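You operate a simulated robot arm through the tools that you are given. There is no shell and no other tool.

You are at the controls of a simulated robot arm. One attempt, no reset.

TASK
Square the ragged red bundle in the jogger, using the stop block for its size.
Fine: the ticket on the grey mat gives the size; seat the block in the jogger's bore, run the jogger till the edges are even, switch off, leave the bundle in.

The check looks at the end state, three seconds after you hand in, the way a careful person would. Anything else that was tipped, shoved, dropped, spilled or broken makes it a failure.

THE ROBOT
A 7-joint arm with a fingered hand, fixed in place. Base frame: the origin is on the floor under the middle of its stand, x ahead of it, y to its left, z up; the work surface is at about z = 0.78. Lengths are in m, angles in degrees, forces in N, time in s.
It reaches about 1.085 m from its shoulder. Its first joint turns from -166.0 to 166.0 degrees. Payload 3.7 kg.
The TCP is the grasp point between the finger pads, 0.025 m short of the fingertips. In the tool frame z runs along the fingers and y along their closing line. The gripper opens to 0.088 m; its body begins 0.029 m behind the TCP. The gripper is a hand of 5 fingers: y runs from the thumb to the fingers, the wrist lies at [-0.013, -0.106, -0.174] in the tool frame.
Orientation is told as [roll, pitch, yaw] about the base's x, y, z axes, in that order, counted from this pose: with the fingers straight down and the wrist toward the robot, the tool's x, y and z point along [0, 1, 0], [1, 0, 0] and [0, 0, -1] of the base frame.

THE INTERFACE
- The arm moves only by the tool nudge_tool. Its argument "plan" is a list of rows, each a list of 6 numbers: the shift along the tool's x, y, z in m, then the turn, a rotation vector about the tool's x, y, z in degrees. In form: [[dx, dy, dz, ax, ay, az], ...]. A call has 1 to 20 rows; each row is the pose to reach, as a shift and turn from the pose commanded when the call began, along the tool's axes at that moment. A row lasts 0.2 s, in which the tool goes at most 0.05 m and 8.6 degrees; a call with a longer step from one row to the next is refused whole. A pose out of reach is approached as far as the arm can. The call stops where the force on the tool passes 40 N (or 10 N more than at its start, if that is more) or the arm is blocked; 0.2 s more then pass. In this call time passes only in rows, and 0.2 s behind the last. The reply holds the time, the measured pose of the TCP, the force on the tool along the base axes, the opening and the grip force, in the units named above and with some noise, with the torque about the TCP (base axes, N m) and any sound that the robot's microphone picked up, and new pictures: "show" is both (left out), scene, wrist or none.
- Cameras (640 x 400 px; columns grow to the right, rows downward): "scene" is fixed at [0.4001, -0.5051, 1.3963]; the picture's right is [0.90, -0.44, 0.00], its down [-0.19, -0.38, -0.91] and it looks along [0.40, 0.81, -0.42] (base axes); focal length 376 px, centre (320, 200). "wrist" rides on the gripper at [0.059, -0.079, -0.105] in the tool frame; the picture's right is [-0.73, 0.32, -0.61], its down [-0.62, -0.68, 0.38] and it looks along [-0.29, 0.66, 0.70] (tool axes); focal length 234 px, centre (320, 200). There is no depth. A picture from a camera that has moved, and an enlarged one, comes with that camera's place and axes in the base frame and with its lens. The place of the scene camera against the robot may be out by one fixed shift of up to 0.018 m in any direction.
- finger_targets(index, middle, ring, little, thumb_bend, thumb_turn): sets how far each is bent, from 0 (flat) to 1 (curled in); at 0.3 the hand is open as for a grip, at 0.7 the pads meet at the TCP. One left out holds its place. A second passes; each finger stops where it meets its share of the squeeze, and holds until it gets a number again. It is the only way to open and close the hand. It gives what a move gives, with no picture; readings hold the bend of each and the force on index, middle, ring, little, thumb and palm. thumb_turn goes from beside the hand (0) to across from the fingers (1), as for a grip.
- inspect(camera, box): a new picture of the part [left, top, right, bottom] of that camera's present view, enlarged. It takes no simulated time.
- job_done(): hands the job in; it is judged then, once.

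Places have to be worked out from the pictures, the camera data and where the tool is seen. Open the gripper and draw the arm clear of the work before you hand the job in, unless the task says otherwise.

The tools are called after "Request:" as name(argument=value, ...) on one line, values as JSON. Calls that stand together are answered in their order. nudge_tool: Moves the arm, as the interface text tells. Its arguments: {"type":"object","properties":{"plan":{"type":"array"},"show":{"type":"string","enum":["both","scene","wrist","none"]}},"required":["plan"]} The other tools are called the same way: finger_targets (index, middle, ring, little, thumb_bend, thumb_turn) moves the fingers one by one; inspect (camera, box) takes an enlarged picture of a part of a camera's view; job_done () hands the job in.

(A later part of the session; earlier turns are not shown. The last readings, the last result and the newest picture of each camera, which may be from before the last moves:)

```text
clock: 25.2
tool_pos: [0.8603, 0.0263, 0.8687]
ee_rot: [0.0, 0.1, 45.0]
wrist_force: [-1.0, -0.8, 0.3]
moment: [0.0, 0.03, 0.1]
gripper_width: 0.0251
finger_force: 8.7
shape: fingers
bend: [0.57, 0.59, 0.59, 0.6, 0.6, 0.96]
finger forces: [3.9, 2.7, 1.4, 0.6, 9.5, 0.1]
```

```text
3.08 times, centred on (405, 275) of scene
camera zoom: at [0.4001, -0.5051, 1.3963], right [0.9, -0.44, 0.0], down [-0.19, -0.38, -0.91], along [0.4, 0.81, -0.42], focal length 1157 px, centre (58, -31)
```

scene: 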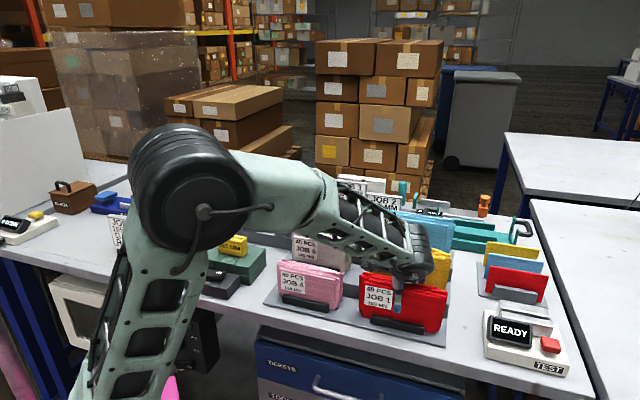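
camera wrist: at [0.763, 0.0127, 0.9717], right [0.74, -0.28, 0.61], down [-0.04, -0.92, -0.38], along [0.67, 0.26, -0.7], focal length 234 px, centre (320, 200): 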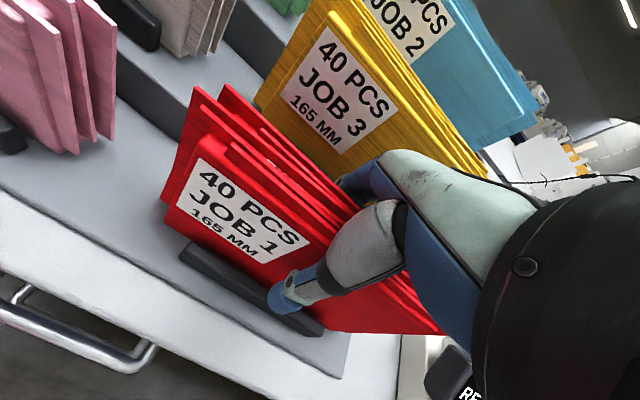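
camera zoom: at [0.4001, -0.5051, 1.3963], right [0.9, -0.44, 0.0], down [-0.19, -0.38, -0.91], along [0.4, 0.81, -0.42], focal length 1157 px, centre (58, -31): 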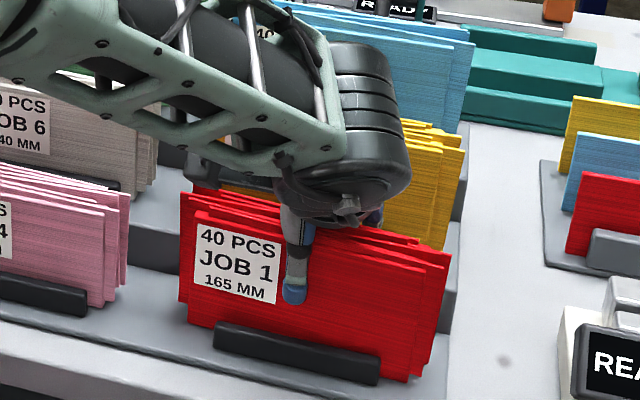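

The thumb is at 9.5 N with all fingers in contact. I'm lifting slowly and watching for slip.

Request:
nudge_tool(plan=[[0, 0, -0.004, 0, 0, 0], [0, 0, -0.01, 0, 0, 0], [0, 0, -0.018, 0, 0, 0], [0, 0, -0.025, 0, 0, 0]], show="none")

Request:
inspect(camera="wrist", box=[160, 120, 480, 360])

Request:
inspect(camera="scene", box=[340, 210, 470, 340])

```text
clock: 26.2
tool_pos: [0.86, 0.0261, 0.8923]
ee_rot: [-0.1, 0.0, 45.0]
wrist_force: [-0.3, -0.1, -2.0]
moment: [-0.02, 0.06, 0.04]
gripper_width: 0.0252
finger_force: 8.3
shape: fingers
bend: [0.57, 0.59, 0.59, 0.61, 0.61, 0.96]
finger forces: [4.1, 2.4, 1.2, 0.5, 8.9, 0.0]
```

```text
1.67 times, centred on (320, 240) of wrist
camera zoom: at [0.7632, 0.013, 0.9969], right [0.74, -0.29, 0.61], down [-0.04, -0.92, -0.38], along [0.67, 0.26, -0.7], focal length 390 px, centre (320, 133)
```

zoom: 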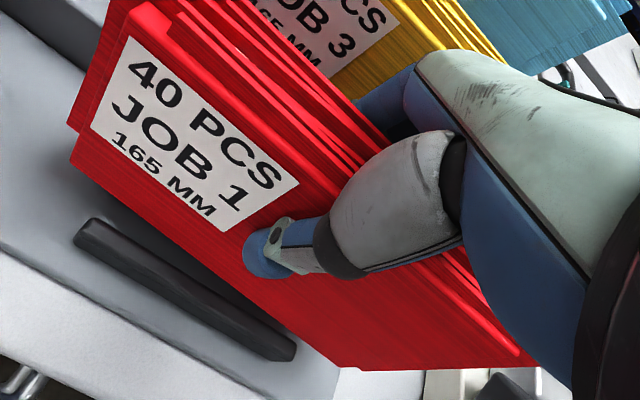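

```text
3.08 times, centred on (405, 275) of scene
camera zoom: at [0.4001, -0.5051, 1.3963], right [0.9, -0.44, 0.0], down [-0.19, -0.38, -0.91], along [0.4, 0.81, -0.42], focal length 1157 px, centre (58, -31)
```

zoom: 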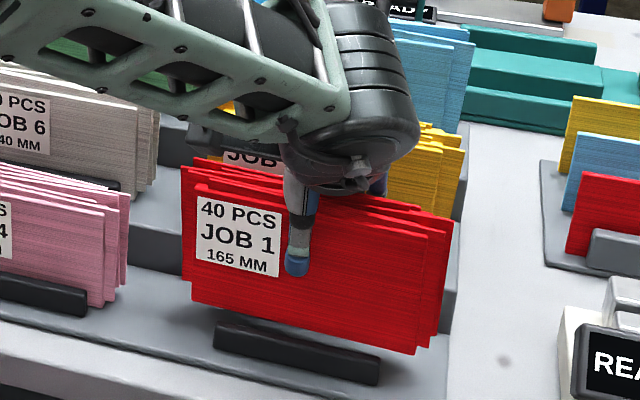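

The bundle is up, at about 2 N with no slip. I'll raise it well clear and measure how it sits in the hand.

Request:
nudge_tool(plan=[[0, 0, -0.02, 0, 0, 0], [0, 0, -0.05, 0, 0, 0], [0, 0, -0.085, 0, 0, 0], [0, 0, -0.125, 0, 0, 0], [0, 0, -0.167, 0, 0, 0]], show="both")

Request:
inspect(camera="wrist", box=[160, 120, 480, 360])

Request:
inspect(camera="scene", box=[330, 170, 470, 300])

```text
clock: 27.4
tool_pos: [0.8605, 0.0276, 1.0604]
ee_rot: [0.0, 0.0, 44.9]
wrist_force: [0.3, 0.8, -2.3]
moment: [0.04, -0.04, 0.01]
gripper_width: 0.0252
finger_force: 7.7
shape: fingers
bend: [0.56, 0.59, 0.59, 0.61, 0.62, 0.96]
finger forces: [4.6, 2.5, 0.9, 0.0, 8.1, 0.0]
camera wrist: at [0.7632, 0.0136, 1.164], right [0.74, -0.28, 0.61], down [-0.04, -0.92, -0.38], along [0.67, 0.26, -0.7], focal length 234 px, centre (320, 200)
```

scene: 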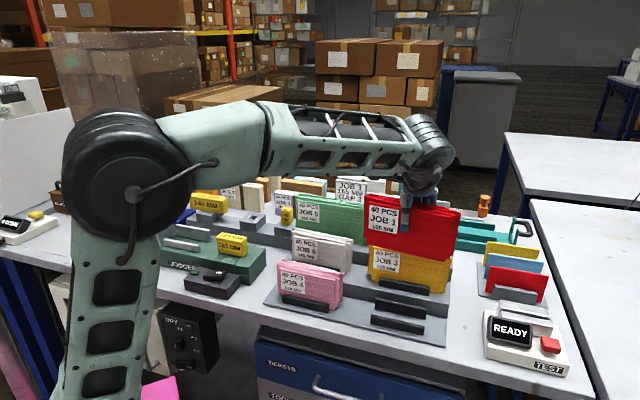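
wrist: 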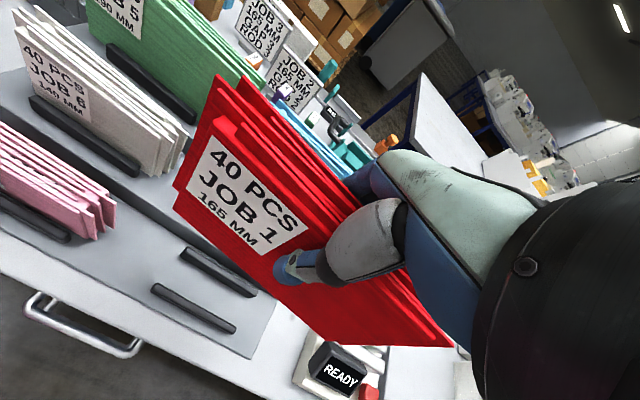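

```text
1.67 times, centred on (320, 240) of wrist
camera zoom: at [0.7632, 0.0136, 1.164], right [0.74, -0.28, 0.61], down [-0.04, -0.92, -0.38], along [0.67, 0.26, -0.7], focal length 390 px, centre (320, 133)
```

zoom: 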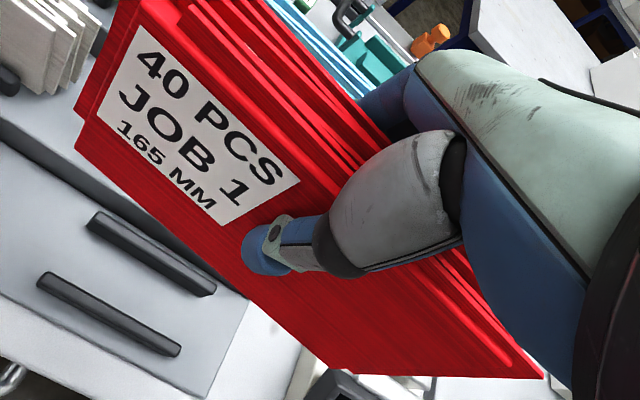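

```text
3.08 times, centred on (400, 235) of scene
camera zoom: at [0.4001, -0.5051, 1.3963], right [0.9, -0.44, 0.0], down [-0.19, -0.38, -0.91], along [0.4, 0.81, -0.42], focal length 1157 px, centre (74, 92)
```

zoom: 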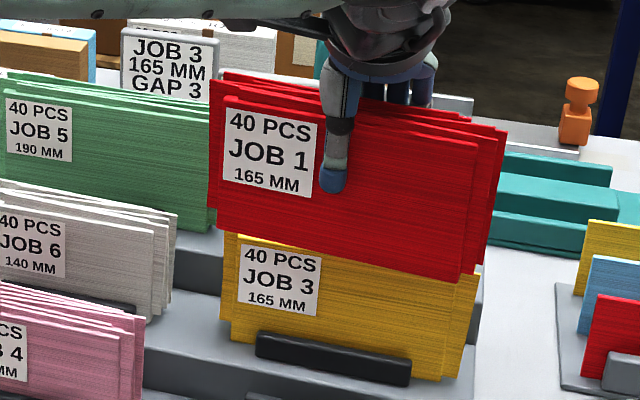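

The bundle seems to have turned a few degrees clockwise in the hand. I'll zoom in on its corners to measure this precisely.

Request:
inspect(camera="wrist", box=[160, 60, 260, 240])

Request:
inspect(camera="wrist", box=[300, 280, 480, 380])

Request:
inspect(camera="scene", box=[355, 185, 475, 275])

```text
2.22 times, centred on (210, 150) of wrist
camera zoom: at [0.7632, 0.0136, 1.164], right [0.74, -0.28, 0.61], down [-0.04, -0.92, -0.38], along [0.67, 0.26, -0.7], focal length 520 px, centre (564, 311)
```

zoom: 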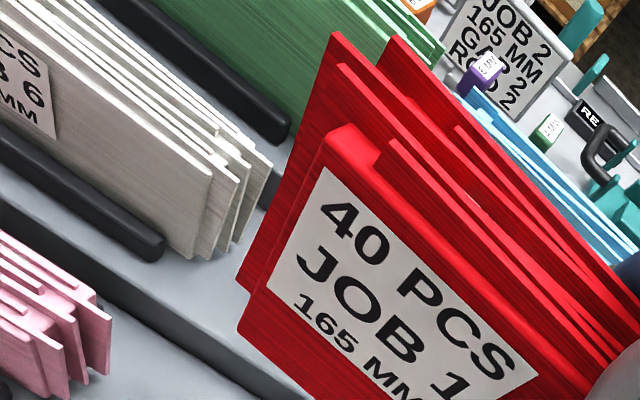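

```text
3.56 times, centred on (390, 330) of wrist
camera zoom: at [0.7632, 0.0136, 1.164], right [0.74, -0.28, 0.61], down [-0.04, -0.92, -0.38], along [0.67, 0.26, -0.7], focal length 833 px, centre (71, -262)
```

zoom: 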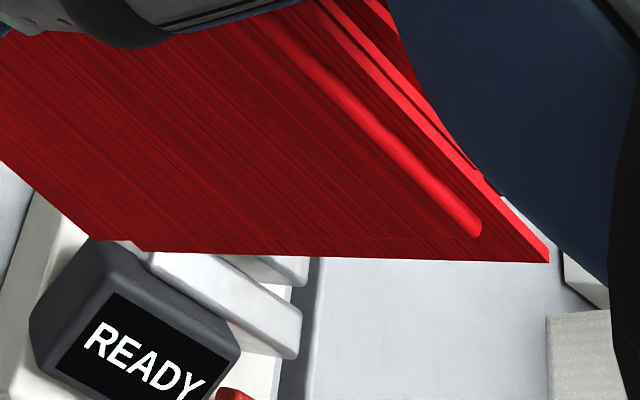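

```text
4.44 times, centred on (415, 230) of scene
camera zoom: at [0.4001, -0.5051, 1.3963], right [0.9, -0.44, 0.0], down [-0.19, -0.38, -0.91], along [0.4, 0.81, -0.42], focal length 1671 px, centre (-102, 67)
```

zoom: 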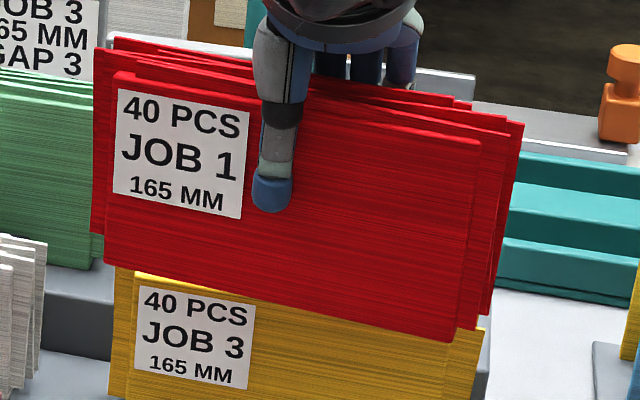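

The bundle is upright in the hand, centred within about 2 mm of the TCP and yawed about 6.4° clockwise relative to it. I'll carry it over to a vantage just behind the jogger, where the end wall and block should both be visible past the bundle.

Request:
nudge_tool(plan=[[0.03, 0.0, -0.01, 0, 0, 0], [0.073, 0.005, -0.01, 0, 0, 0], [0.117, 0.015, -0.01, 0, 0, 0], [0.161, 0.025, -0.01, 0, 0, 0], [0.205, 0.035, -0.01, 0, 0, 0], [0.249, 0.045, -0.01, 0, 0, 0], [0.293, 0.055, -0.01, 0, 0, 0], [0.337, 0.065, -0.01, 0, 0, 0], [0.381, 0.075, -0.01, 0, 0, 0], [0.425, 0.085, -0.01, 0, 0, 0], [0.469, 0.095, -0.005, 0, 0, 0], [0.505, 0.102, 0, 0, 0, 0], [0.524, 0.105, 0, 0, 0, 0]], show="both")

Request:
inspect(camera="wrist", box=[0, 180, 300, 400])

```text
clock: 30.2
tool_pos: [0.5629, 0.4728, 1.0603]
ee_rot: [0.1, 0.0, 45.0]
wrist_force: [0.5, 0.4, -1.0]
moment: [-0.01, 0.02, 0.04]
gripper_width: 0.0253
finger_force: 8.4
shape: fingers
bend: [0.56, 0.59, 0.59, 0.61, 0.62, 0.96]
finger forces: [4.8, 2.6, 0.9, 0.0, 8.0, 0.0]
camera wrist: at [0.4662, 0.4577, 1.1627], right [0.74, -0.29, 0.61], down [-0.04, -0.92, -0.38], along [0.67, 0.26, -0.7], focal length 234 px, centre (320, 200)
```

scene: 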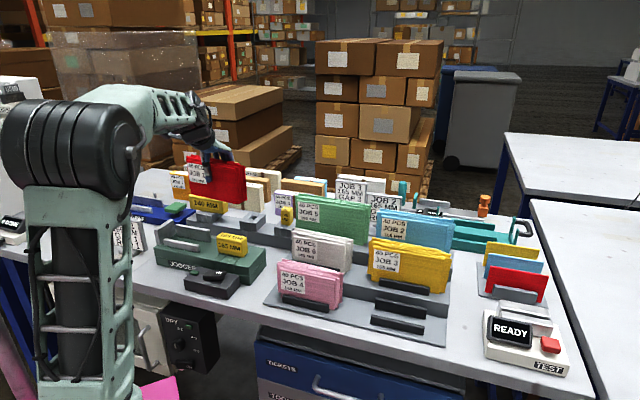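
wrist: 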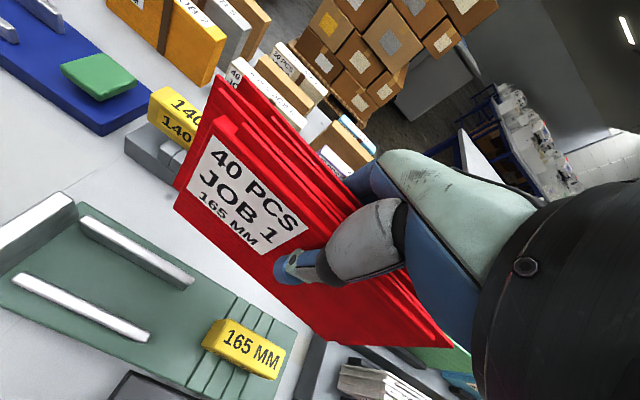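

```text
1.82 times, centred on (150, 290) of wrist
camera zoom: at [0.4662, 0.4577, 1.1627], right [0.74, -0.29, 0.61], down [-0.04, -0.92, -0.38], along [0.67, 0.26, -0.7], focal length 426 px, centre (629, 36)
```

zoom: 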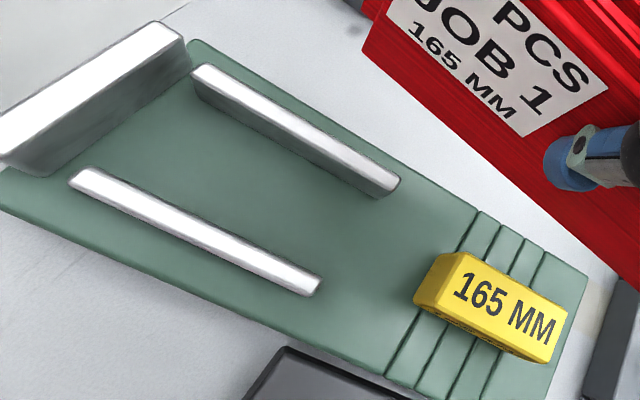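

This is an excellent view of the wall, rails and block. I'll enlarge each part for precise measurement.

Request:
inspect(camera="wrist", box=[0, 180, 110, 300])

Request:
inspect(camera="wrist", box=[170, 280, 310, 390])

Request:
inspect(camera="wrist", box=[100, 220, 220, 350])

```text
3.33 times, centred on (55, 240) of wrist
camera zoom: at [0.4662, 0.4577, 1.1627], right [0.74, -0.29, 0.61], down [-0.04, -0.92, -0.38], along [0.67, 0.26, -0.7], focal length 781 px, centre (1203, 67)
```

zoom: 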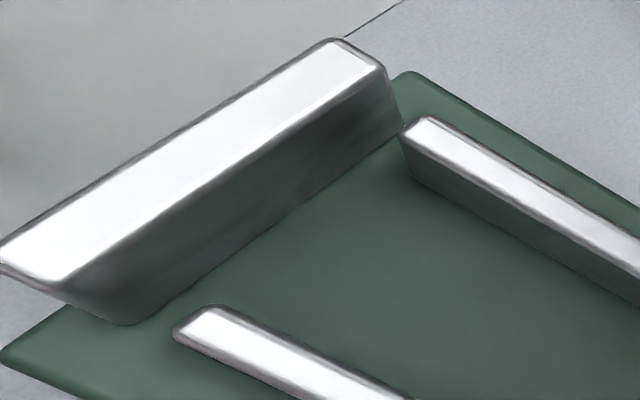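

```text
3.64 times, centred on (240, 335) of wrist
camera zoom: at [0.4662, 0.4577, 1.1627], right [0.74, -0.29, 0.61], down [-0.04, -0.92, -0.38], along [0.67, 0.26, -0.7], focal length 852 px, centre (611, -291)
```

zoom: 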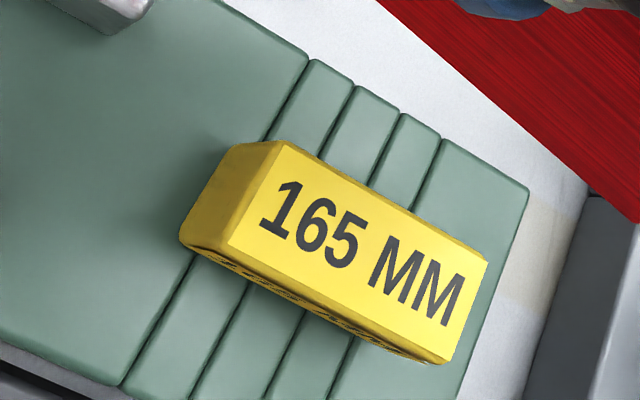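

```text
3.08 times, centred on (160, 285) of wrist
camera zoom: at [0.4662, 0.4577, 1.1627], right [0.74, -0.29, 0.61], down [-0.04, -0.92, -0.38], along [0.67, 0.26, -0.7], focal length 720 px, centre (812, -62)
```

zoom: 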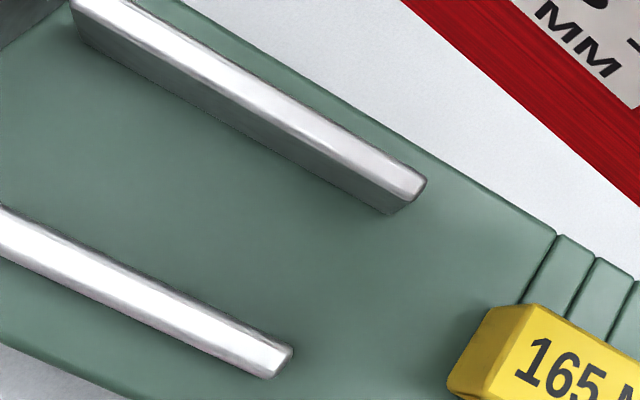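

From this view, in bench coordinates, the wall face is at x≈0.137 and the block face at x≈-0.045. The channel runs y≈0.052–0.102, so its centre is about (0.046, 0.077). I'll move over it with the yaw correction, then come down until the bundle's bottom is just above the wall's top.

Request:
nudge_tool(plan=[[0.022, -0.015, 0, 0, 0, -2.2], [0.045, -0.03, 0, 0, 0, -4.4], [0.0671, -0.0441, 0, 0, 0, -6.4], [0.0671, -0.0441, 0.03, 0, 0, -6.4], [0.0671, -0.0441, 0.06, 0, 0, -6.4], [0.0671, -0.0441, 0.088, 0, 0, -6.4]], show="both")

Request:
inspect(camera="scene", box=[140, 180, 270, 290])

Request:
inspect(camera="wrist", box=[100, 120, 440, 390])

```text
clock: 31.6
tool_pos: [0.4851, 0.4889, 0.9711]
ee_rot: [0.0, 0.0, 51.4]
wrist_force: [-0.5, -0.2, -2.0]
moment: [0.01, 0.01, 0.01]
gripper_width: 0.0249
finger_force: 8.0
shape: fingers
bend: [0.56, 0.59, 0.59, 0.61, 0.62, 0.96]
finger forces: [4.8, 2.5, 0.8, 0.0, 8.0, 0.1]
camera wrist: at [0.3901, 0.4626, 1.0758], right [0.77, -0.2, 0.61], down [0.06, -0.92, -0.38], along [0.64, 0.33, -0.7], focal length 234 px, centre (320, 200)
```

scene: 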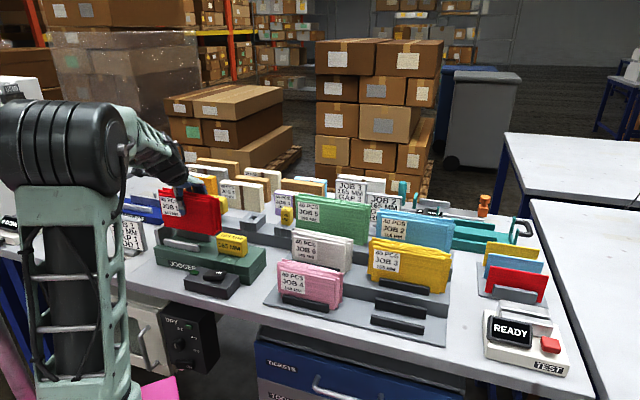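
wrist: 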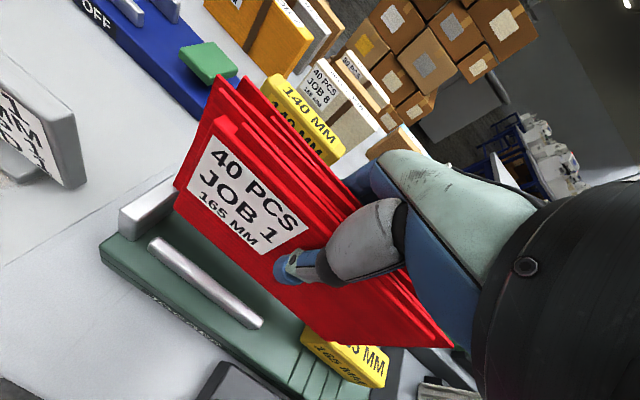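

```text
3.64 times, centred on (205, 235) of scene
camera zoom: at [0.4001, -0.5051, 1.3963], right [0.9, -0.44, 0.0], down [-0.19, -0.38, -0.91], along [0.4, 0.81, -0.42], focal length 1367 px, centre (738, 73)
```

zoom: 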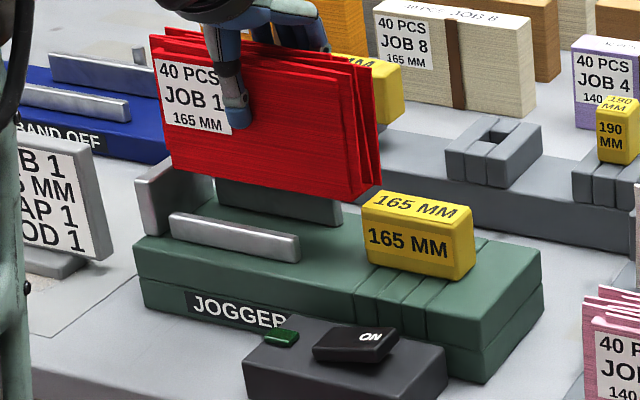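

```text
1.48 times, centred on (270, 255) of wrist
camera zoom: at [0.3901, 0.4626, 1.0758], right [0.77, -0.2, 0.61], down [0.06, -0.92, -0.38], along [0.64, 0.33, -0.7], focal length 347 px, centre (394, 118)
```

zoom: 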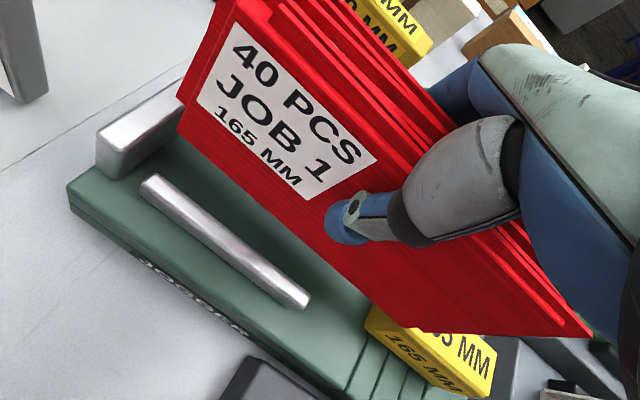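

The bundle hovers above the slot. I'll zoom in on its left and right ends against the wall and block to verify the clearances before lowering.

Request:
inspect(camera="wrist", box=[100, 150, 220, 260])

Request:
inspect(camera="wrist", box=[280, 300, 460, 400])

Request:
inspect(camera="scene", box=[165, 215, 215, 265])

Request:
inspect(camera="scene", box=[210, 215, 260, 265])

```text
3.64 times, centred on (160, 205) of wrist
camera zoom: at [0.3901, 0.4626, 1.0758], right [0.77, -0.2, 0.61], down [0.06, -0.92, -0.38], along [0.64, 0.33, -0.7], focal length 852 px, centre (902, 182)
```

zoom: 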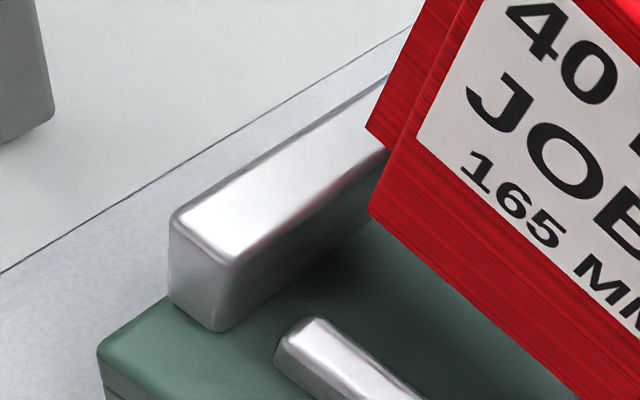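

```text
3.56 times, centred on (370, 350) of wrist
camera zoom: at [0.3901, 0.4626, 1.0758], right [0.77, -0.2, 0.61], down [0.06, -0.92, -0.38], along [0.64, 0.33, -0.7], focal length 833 px, centre (142, -333)
```

zoom: 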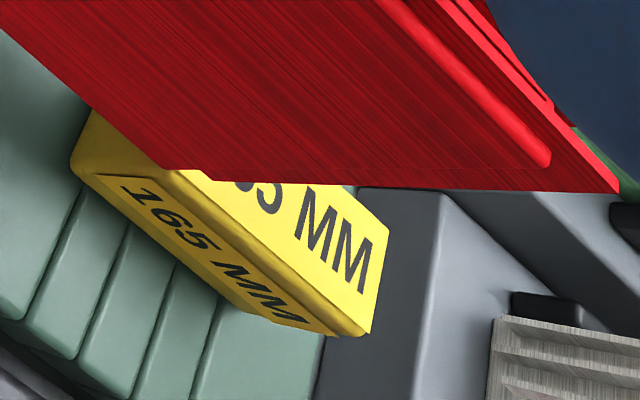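

```text
8.00 times, centred on (190, 240) of scene
camera zoom: at [0.4001, -0.5051, 1.3963], right [0.9, -0.44, 0.0], down [-0.19, -0.38, -0.91], along [0.4, 0.81, -0.42], focal length 3008 px, centre (1360, -120)
```

zoom: 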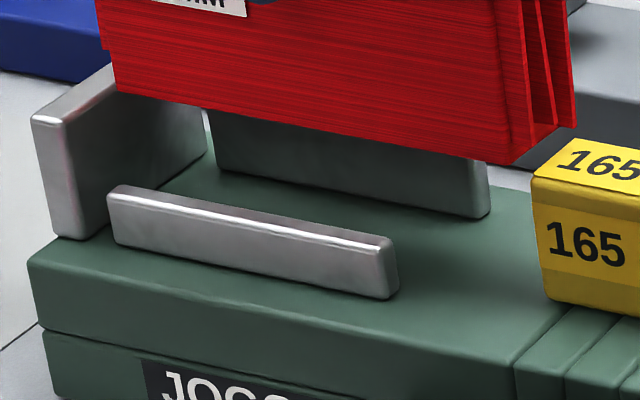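

```text
8.00 times, centred on (235, 240) of scene
camera zoom: at [0.4001, -0.5051, 1.3963], right [0.9, -0.44, 0.0], down [-0.19, -0.38, -0.91], along [0.4, 0.81, -0.42], focal length 3008 px, centre (1000, -120)
```

zoom: 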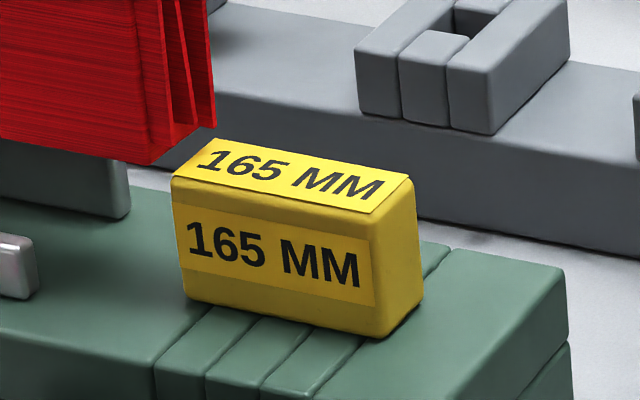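

Reconciling both views, the bundle is about 165 × 31 × 100 mm, with its bottom roughly 82 mm below the TCP. The slot is about 177–181 mm long, and the bundle is within a few millimetres of its centre. I'll shift 3 mm toward the wall and lower slowly, watching for contact.

Request:
nudge_tool(plan=[[0.003, 0, 0.0, 0, 0, 0], [0.003, 0, 0.008, 0, 0, 0], [0.003, 0, 0.014, 0, 0, 0], [0.003, 0, 0.02, 0, 0, 0]], show="none")

Request:
inspect(camera="scene", box=[150, 190, 260, 280])

Request:
inspect(camera="wrist", box=[100, 120, 440, 390])

```text
clock: 32.6
tool_pos: [0.4823, 0.4897, 0.9519]
ee_rot: [0.0, 0.1, 51.4]
wrist_force: [-0.2, 0.1, -1.4]
moment: [0.0, -0.01, -0.01]
gripper_width: 0.025
finger_force: 7.5
shape: fingers
bend: [0.56, 0.59, 0.59, 0.61, 0.62, 0.96]
finger forces: [4.9, 2.4, 0.8, 0.0, 7.9, 0.0]
```

```text
4.44 times, centred on (205, 235) of scene
camera zoom: at [0.4001, -0.5051, 1.3963], right [0.9, -0.44, 0.0], down [-0.19, -0.38, -0.91], along [0.4, 0.81, -0.42], focal length 1671 px, centre (831, 44)
```

zoom: 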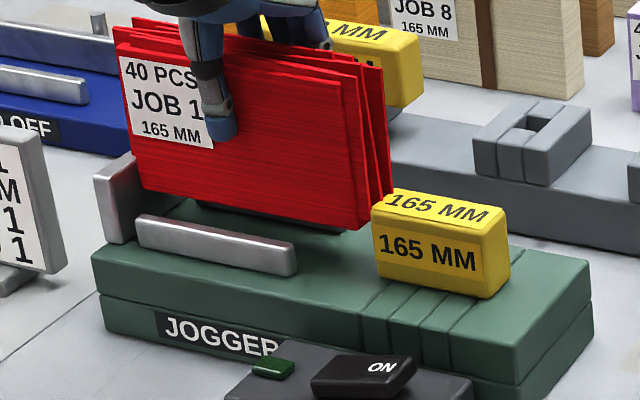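

```text
1.48 times, centred on (270, 255) of wrist
camera zoom: at [0.3876, 0.4646, 1.0557], right [0.77, -0.2, 0.61], down [0.06, -0.92, -0.38], along [0.64, 0.33, -0.7], focal length 347 px, centre (394, 118)
```

zoom: 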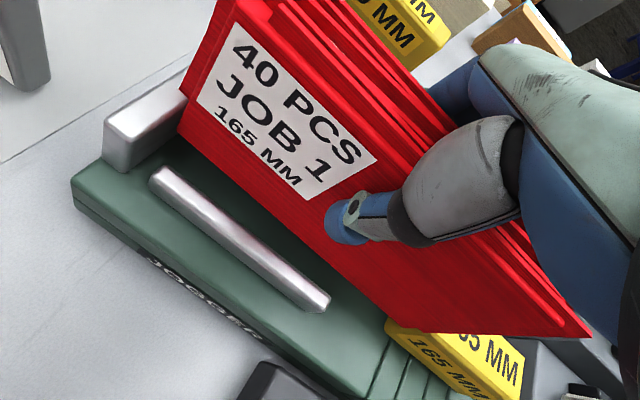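

No contact, and the bundle's bottom is now about level with the wall's top. Continuing down.

Request:
nudge_tool(plan=[[0, 0, 0.005, 0, 0, 0], [0, 0, 0.01, 0, 0, 0], [0, 0, 0.015, 0, 0, 0]], show="none")

Request:
inspect(camera="scene", box=[150, 190, 260, 280])

Request:
inspect(camera="wrist", box=[100, 120, 440, 390])

```text
clock: 33.4
tool_pos: [0.4833, 0.4902, 0.9378]
ee_rot: [0.0, 0.0, 51.4]
wrist_force: [0.0, 0.4, -1.8]
moment: [-0.01, -0.01, 0.01]
gripper_width: 0.0248
finger_force: 8.1
shape: fingers
bend: [0.56, 0.59, 0.59, 0.61, 0.62, 0.96]
finger forces: [4.7, 2.5, 0.9, 0.0, 7.9, 0.0]
```

```text
4.44 times, centred on (205, 235) of scene
camera zoom: at [0.4001, -0.5051, 1.3963], right [0.9, -0.44, 0.0], down [-0.19, -0.38, -0.91], along [0.4, 0.81, -0.42], focal length 1671 px, centre (831, 44)
```

zoom: 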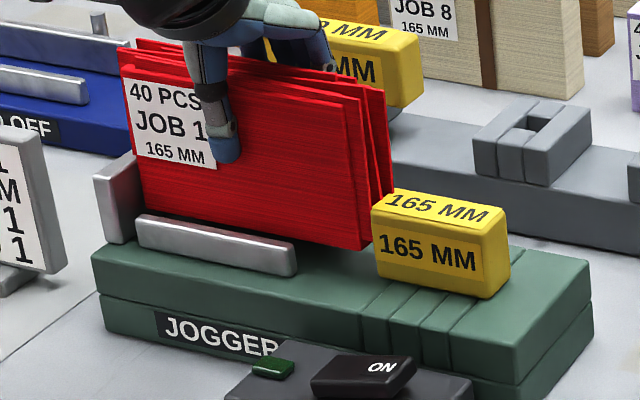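

```text
1.48 times, centred on (270, 255) of wrist
camera zoom: at [0.3878, 0.4648, 1.0408], right [0.77, -0.2, 0.61], down [0.06, -0.92, -0.38], along [0.64, 0.33, -0.7], focal length 347 px, centre (394, 118)
```

zoom: 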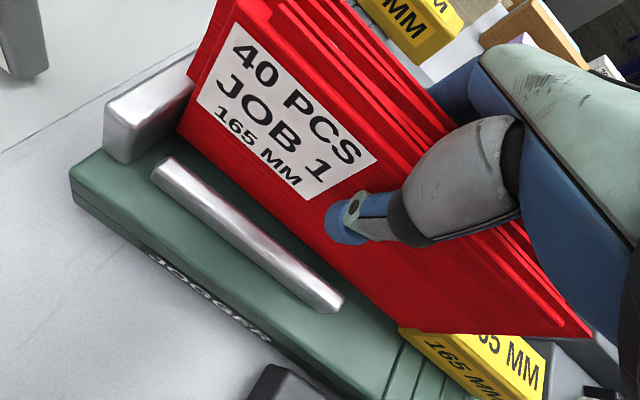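

Still free, with the bundle going down between the rails. Continuing in finer steps toward deck contact.

Request:
nudge_tool(plan=[[0, 0, 0.004, 0, 0, 0], [0, 0, 0.008, 0, 0, 0], [0, 0, 0.012, 0, 0, 0]], show="none")

Request:
inspect(camera="scene", box=[150, 190, 260, 280])

```text
clock: 34.2
tool_pos: [0.4831, 0.4895, 0.9248]
ee_rot: [0.0, 0.0, 51.4]
wrist_force: [0.5, -0.3, -2.5]
moment: [-0.01, 0.03, 0.01]
gripper_width: 0.025
finger_force: 8.2
shape: fingers
bend: [0.56, 0.59, 0.59, 0.61, 0.62, 0.96]
finger forces: [4.8, 2.4, 0.8, 0.0, 8.0, 0.0]
```

```text
4.44 times, centred on (205, 235) of scene
camera zoom: at [0.4001, -0.5051, 1.3963], right [0.9, -0.44, 0.0], down [-0.19, -0.38, -0.91], along [0.4, 0.81, -0.42], focal length 1671 px, centre (831, 44)
```

zoom: 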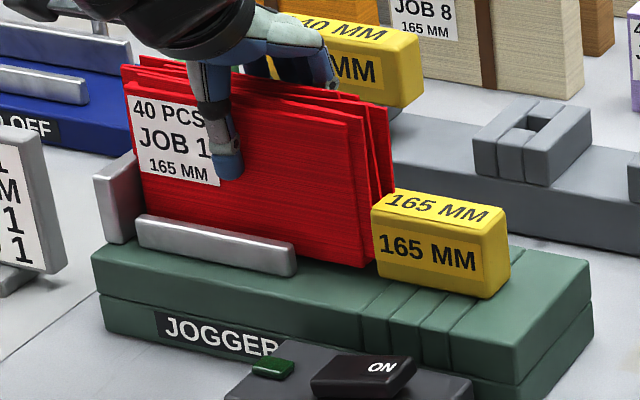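

Still only the bundle's weight on the wrist. Lowering in 2 mm steps to find the deck.

Request:
nudge_tool(plan=[[0, 0, 0.002, 0, 0, 0], [0, 0, 0.004, 0, 0, 0]], show="none")

Request:
inspect(camera="scene", box=[150, 200, 260, 280])

```text
clock: 34.8
tool_pos: [0.4826, 0.4891, 0.9215]
ee_rot: [0.0, -0.1, 51.4]
wrist_force: [0.2, 0.2, -1.5]
moment: [0.0, -0.01, -0.01]
gripper_width: 0.0248
finger_force: 8.2
shape: fingers
bend: [0.56, 0.59, 0.59, 0.61, 0.62, 0.96]
finger forces: [4.8, 2.4, 0.8, 0.0, 8.0, 0.0]
```

```text
5.00 times, centred on (205, 240) of scene
camera zoom: at [0.4001, -0.5051, 1.3963], right [0.9, -0.44, 0.0], down [-0.19, -0.38, -0.91], along [0.4, 0.81, -0.42], focal length 1880 px, centre (895, 0)
```

zoom: 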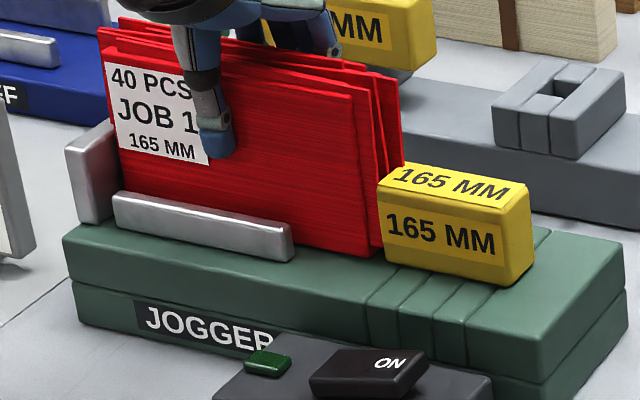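

No contact yet. Two more 2 mm steps.

Request:
nudge_tool(plan=[[0, 0, 0.002, 0, 0, 0], [0, 0, 0.004, 0, 0, 0]], show="none")

Request:
inspect(camera="scene", box=[150, 200, 260, 280])

```text
clock: 35.4
tool_pos: [0.4822, 0.4907, 0.9189]
ee_rot: [0.1, -0.1, 51.4]
wrist_force: [-2.1, -3.1, 10.7]
moment: [-0.03, 0.06, 0.07]
gripper_width: 0.0248
finger_force: 8.8
shape: fingers
bend: [0.57, 0.59, 0.6, 0.61, 0.62, 0.96]
finger forces: [4.0, 2.4, 0.7, 0.0, 10.6, 0.1]
```

```text
5.00 times, centred on (205, 240) of scene
camera zoom: at [0.4001, -0.5051, 1.3963], right [0.9, -0.44, 0.0], down [-0.19, -0.38, -0.91], along [0.4, 0.81, -0.42], focal length 1880 px, centre (895, 0)
```

zoom: 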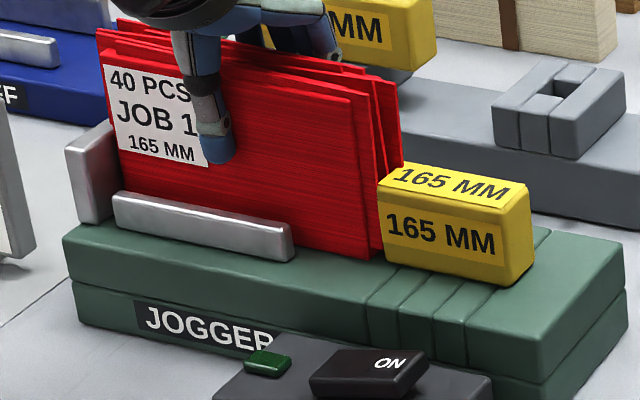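

The deck is reached (about 12 N), at the height I expected. I'll relieve the press by 1 mm, then open the hand.

Request:
nudge_tool(plan=[[0, 0, -0.0012, 0, 0, 0]], show="none")

Request:
finger_targets(index=0.44, middle=0.44, ring=0.44, little=0.44, thumb_bend=0.42)

Request:
inspect(camera="scene", box=[150, 190, 260, 280])

Request:
inspect(camera="wrist", box=[100, 120, 440, 390])

```text
clock: 35.8
tool_pos: [0.4812, 0.4895, 0.9182]
ee_rot: [0.1, 0.0, 51.4]
wrist_force: [-1.9, -2.4, 7.8]
moment: [0.01, 0.02, 0.01]
gripper_width: 0.0252
finger_force: 8.8
shape: fingers
bend: [0.57, 0.59, 0.6, 0.61, 0.62, 0.96]
finger forces: [4.2, 2.8, 0.7, 0.1, 10.1, 0.1]
```

```text
clock: 36.8
tool_pos: [0.4829, 0.4898, 0.9178]
ee_rot: [0.0, 0.1, 51.5]
wrist_force: [0.5, 0.2, -0.3]
moment: [0.01, 0.02, 0.01]
gripper_width: 0.0564
finger_force: 0.1
shape: fingers
bend: [0.44, 0.44, 0.44, 0.44, 0.42, 0.97]
finger forces: [0.0, 0.1, 0.1, 0.0, 0.1, 0.0]
```

```text
4.44 times, centred on (205, 235) of scene
camera zoom: at [0.4001, -0.5051, 1.3963], right [0.9, -0.44, 0.0], down [-0.19, -0.38, -0.91], along [0.4, 0.81, -0.42], focal length 1671 px, centre (831, 44)
```

zoom: 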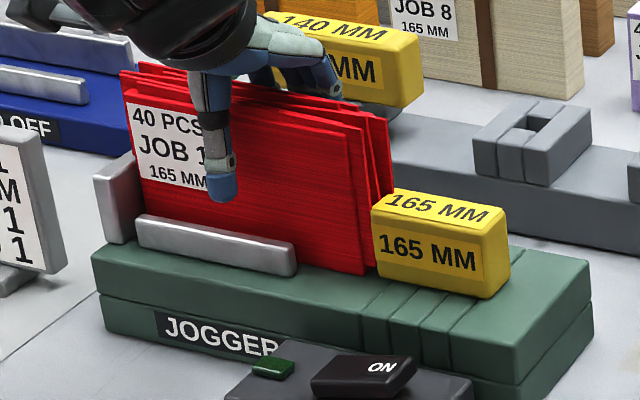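

```text
1.48 times, centred on (270, 255) of wrist
camera zoom: at [0.3878, 0.465, 1.0222], right [0.77, -0.2, 0.61], down [0.06, -0.92, -0.38], along [0.64, 0.33, -0.7], focal length 347 px, centre (394, 118)
```

zoom: 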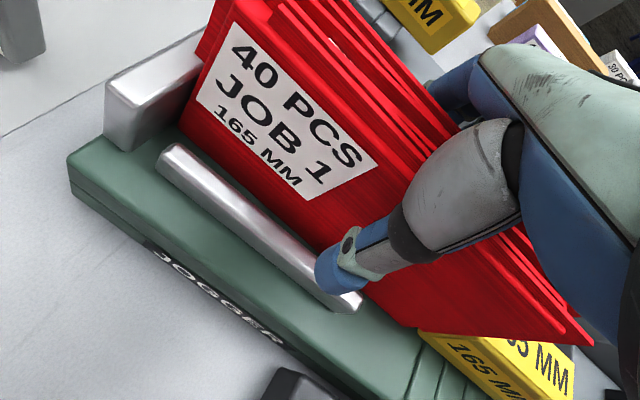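

Released, and the bundle stands between the rails. I'm raising the hand straight up.

Request:
nudge_tool(plan=[[0, 0, -0.02, 0, 0, 0], [0, 0, -0.05, 0, 0, 0], [0, 0, -0.09, 0, 0, 0], [0, 0, -0.13, 0, 0, 3.2], [0, 0, -0.17, 0, 0, 6.4]], show="both")

Request:
inspect(camera="scene", box=[140, 190, 270, 300])

Request:
inspect(camera="wrist", box=[80, 160, 330, 400])

```text
clock: 38.0
tool_pos: [0.4826, 0.4899, 1.0871]
ee_rot: [-0.1, 0.1, 45.0]
wrist_force: [0.8, -0.6, -0.6]
moment: [-0.02, 0.0, 0.0]
gripper_width: 0.0565
finger_force: 0.1
shape: fingers
bend: [0.44, 0.44, 0.44, 0.44, 0.42, 0.97]
finger forces: [0.0, 0.1, 0.1, 0.1, 0.1, 0.0]
camera wrist: at [0.385, 0.4759, 1.1917], right [0.74, -0.28, 0.61], down [-0.04, -0.92, -0.38], along [0.67, 0.26, -0.7], focal length 234 px, centre (320, 200)
```

scene: 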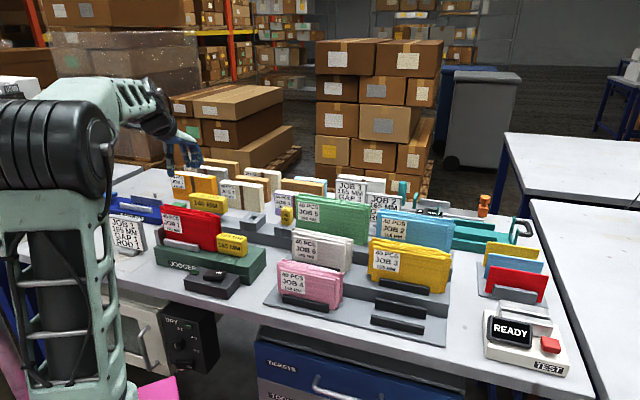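
wrist: 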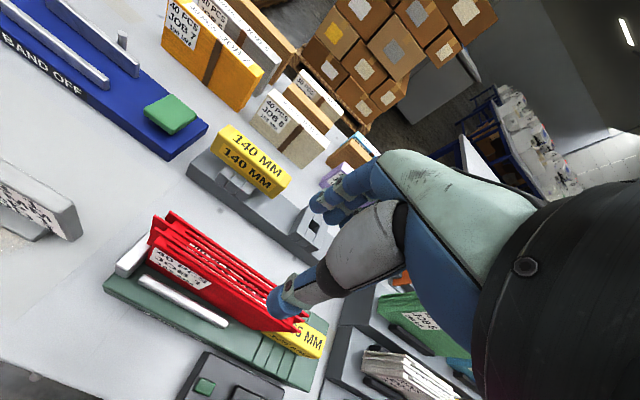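

```text
3.64 times, centred on (205, 245) of scene
camera zoom: at [0.4001, -0.5051, 1.3963], right [0.9, -0.44, 0.0], down [-0.19, -0.38, -0.91], along [0.4, 0.81, -0.42], focal length 1367 px, centre (738, 36)
```

zoom: 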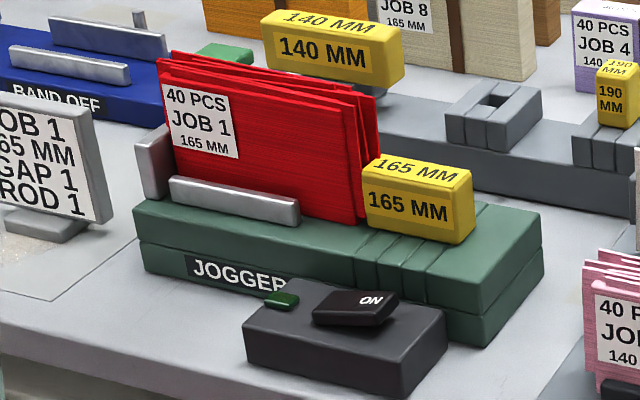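

```text
1.67 times, centred on (205, 280) of wrist
camera zoom: at [0.385, 0.4759, 1.1917], right [0.74, -0.28, 0.61], down [-0.04, -0.92, -0.38], along [0.67, 0.26, -0.7], focal length 390 px, centre (512, 67)
```

zoom: 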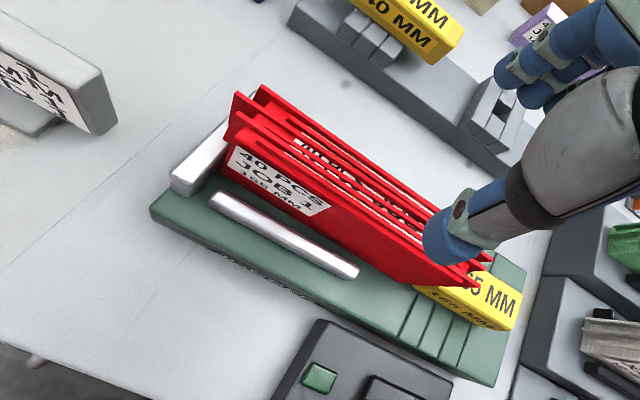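

The bundle stands correctly between wall, rails and block. Next is the rocker: I'll swing the hand to yaw -45°, so the palm stays clear of the jogger, and move over the control box to press with the thumb tip.

Request:
nudge_tool(plan=[[-0.016, -0.0075, 0, 0, 0, 7.5], [-0.032, -0.015, 0, 0, 0, 15], [-0.048, -0.0225, 0, 0, 0, 22.5], [-0.064, -0.03, 0, 0, 0, 30], [-0.08, -0.0375, 0, 0, 0, 37.5], [-0.096, -0.045, 0, 0, 0, 45], [-0.112, -0.0525, 0, 0, 0, 52.5], [-0.128, -0.06, 0, 0, 0, 60], [-0.144, -0.0675, 0, 0, 0, 67.5], [-0.16, -0.075, 0, 0, 0, 75], [-0.176, -0.0825, 0, 0, 0, 82.5], [-0.193, -0.09, 0, 0, 0, 90]], show="both")

Request:
inspect(camera="scene", box=[120, 150, 300, 320])

```text
clock: 40.6
tool_pos: [0.5548, 0.2899, 1.0871]
ee_rot: [0.0, 0.0, -45.1]
wrist_force: [0.4, 0.0, -0.7]
moment: [-0.01, -0.05, 0.02]
gripper_width: 0.0565
finger_force: 0.1
shape: fingers
bend: [0.44, 0.44, 0.44, 0.44, 0.42, 0.97]
finger forces: [0.0, 0.1, 0.1, 0.0, 0.0, 0.0]
camera wrist: at [0.5416, 0.3872, 1.1919], right [-0.29, -0.74, 0.61], down [-0.92, 0.04, -0.38], along [0.26, -0.67, -0.7], focal length 234 px, centre (320, 200)
```

scene: 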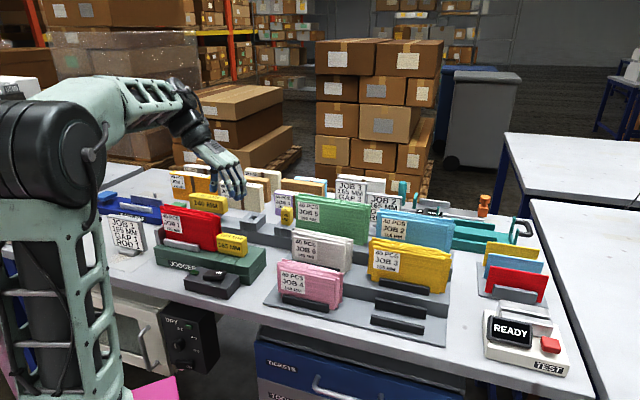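
wrist: 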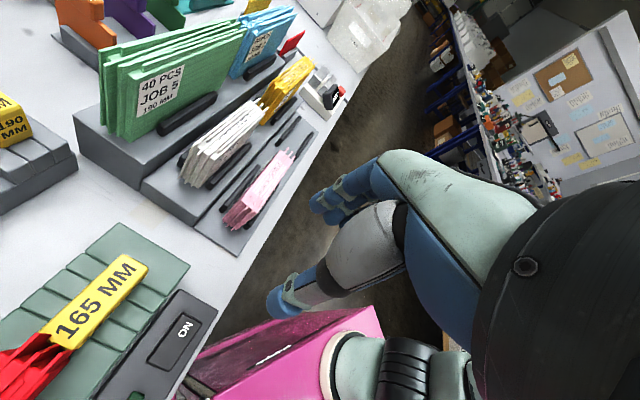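

```text
2.35 times, centred on (210, 235) of scene
camera zoom: at [0.4001, -0.5051, 1.3963], right [0.9, -0.44, 0.0], down [-0.19, -0.38, -0.91], along [0.4, 0.81, -0.42], focal length 885 px, centre (579, 118)
```

zoom: 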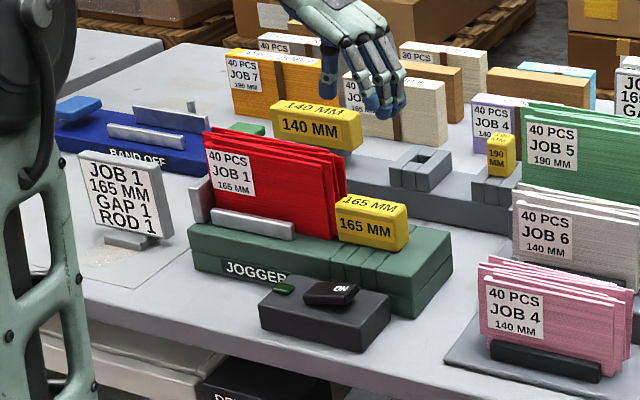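

The hand is at yaw -45° above the control box, and the rocker is visible at left. I'll enlarge it to locate the ON end and lamp precisely.

Request:
inspect(camera="wrist", box=[90, 270, 230, 400])

Request:
inspect(camera="scene", box=[180, 255, 245, 305])

```text
3.08 times, centred on (160, 335) of wrist
camera zoom: at [0.5416, 0.3872, 1.1919], right [-0.29, -0.74, 0.61], down [-0.92, 0.04, -0.38], along [0.26, -0.67, -0.7], focal length 720 px, centre (812, -215)
```

zoom: 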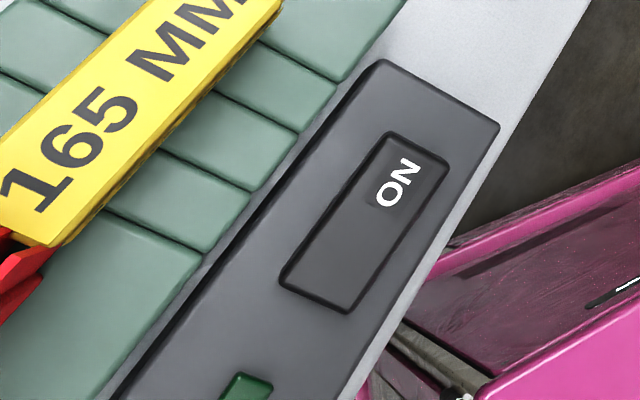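

```text
8.00 times, centred on (212, 280) of scene
camera zoom: at [0.4001, -0.5051, 1.3963], right [0.9, -0.44, 0.0], down [-0.19, -0.38, -0.91], along [0.4, 0.81, -0.42], focal length 3008 px, centre (1180, -440)
```

zoom: 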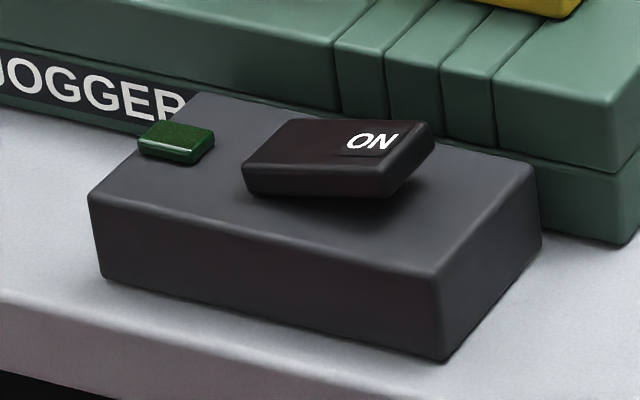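

The ON end of the rocker is raised, so pressing it down switches on. I'll curl the four fingers out of the way and keep the thumb extended as the pusher.

Request:
finger_targets(index=0.95, middle=0.95, ring=0.95, little=0.95, thumb_bend=0.3)

Request:
inspect(camera="scene", box=[160, 120, 280, 220])

Request:
inspect(camera="wrist", box=[90, 120, 450, 400])

```text
clock: 41.6
tool_pos: [0.556, 0.2901, 1.0888]
ee_rot: [0.1, 0.0, -45.0]
wrist_force: [-0.7, -0.1, -0.2]
moment: [0.01, -0.02, -0.01]
gripper_width: 0.0437
finger_force: 0.0
shape: fingers
bend: [0.95, 0.95, 0.95, 0.95, 0.3, 0.97]
finger forces: [0.1, 0.0, 0.0, 0.0, 0.0, 0.0]
```

```text
4.00 times, centred on (220, 170) of scene
camera zoom: at [0.4001, -0.5051, 1.3963], right [0.9, -0.44, 0.0], down [-0.19, -0.38, -0.91], along [0.4, 0.81, -0.42], focal length 1504 px, centre (720, 320)
```

zoom: 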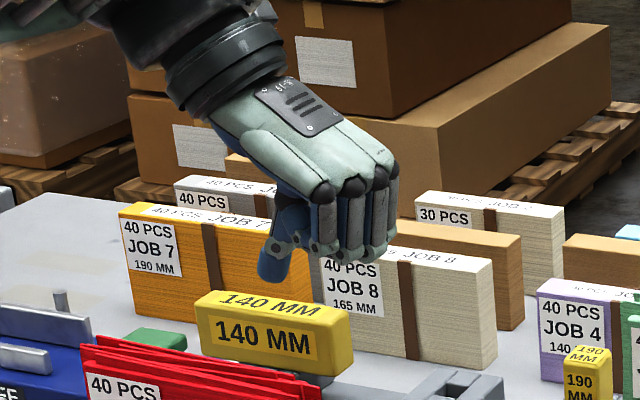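

```text
1.43 times, centred on (270, 260) of wrist
camera zoom: at [0.5415, 0.3873, 1.1918], right [-0.28, -0.74, 0.61], down [-0.92, 0.04, -0.38], along [0.26, -0.67, -0.7], focal length 334 px, centre (391, 114)
```

zoom: 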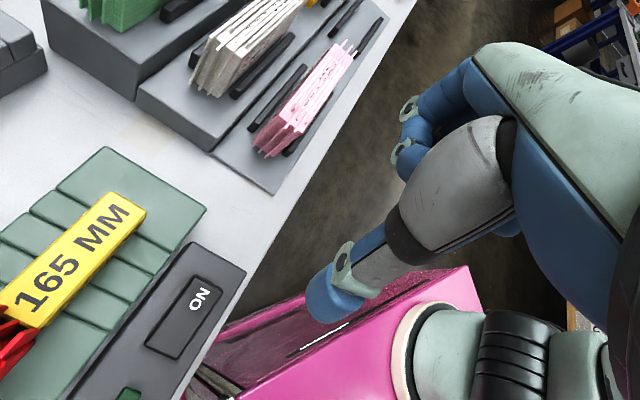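

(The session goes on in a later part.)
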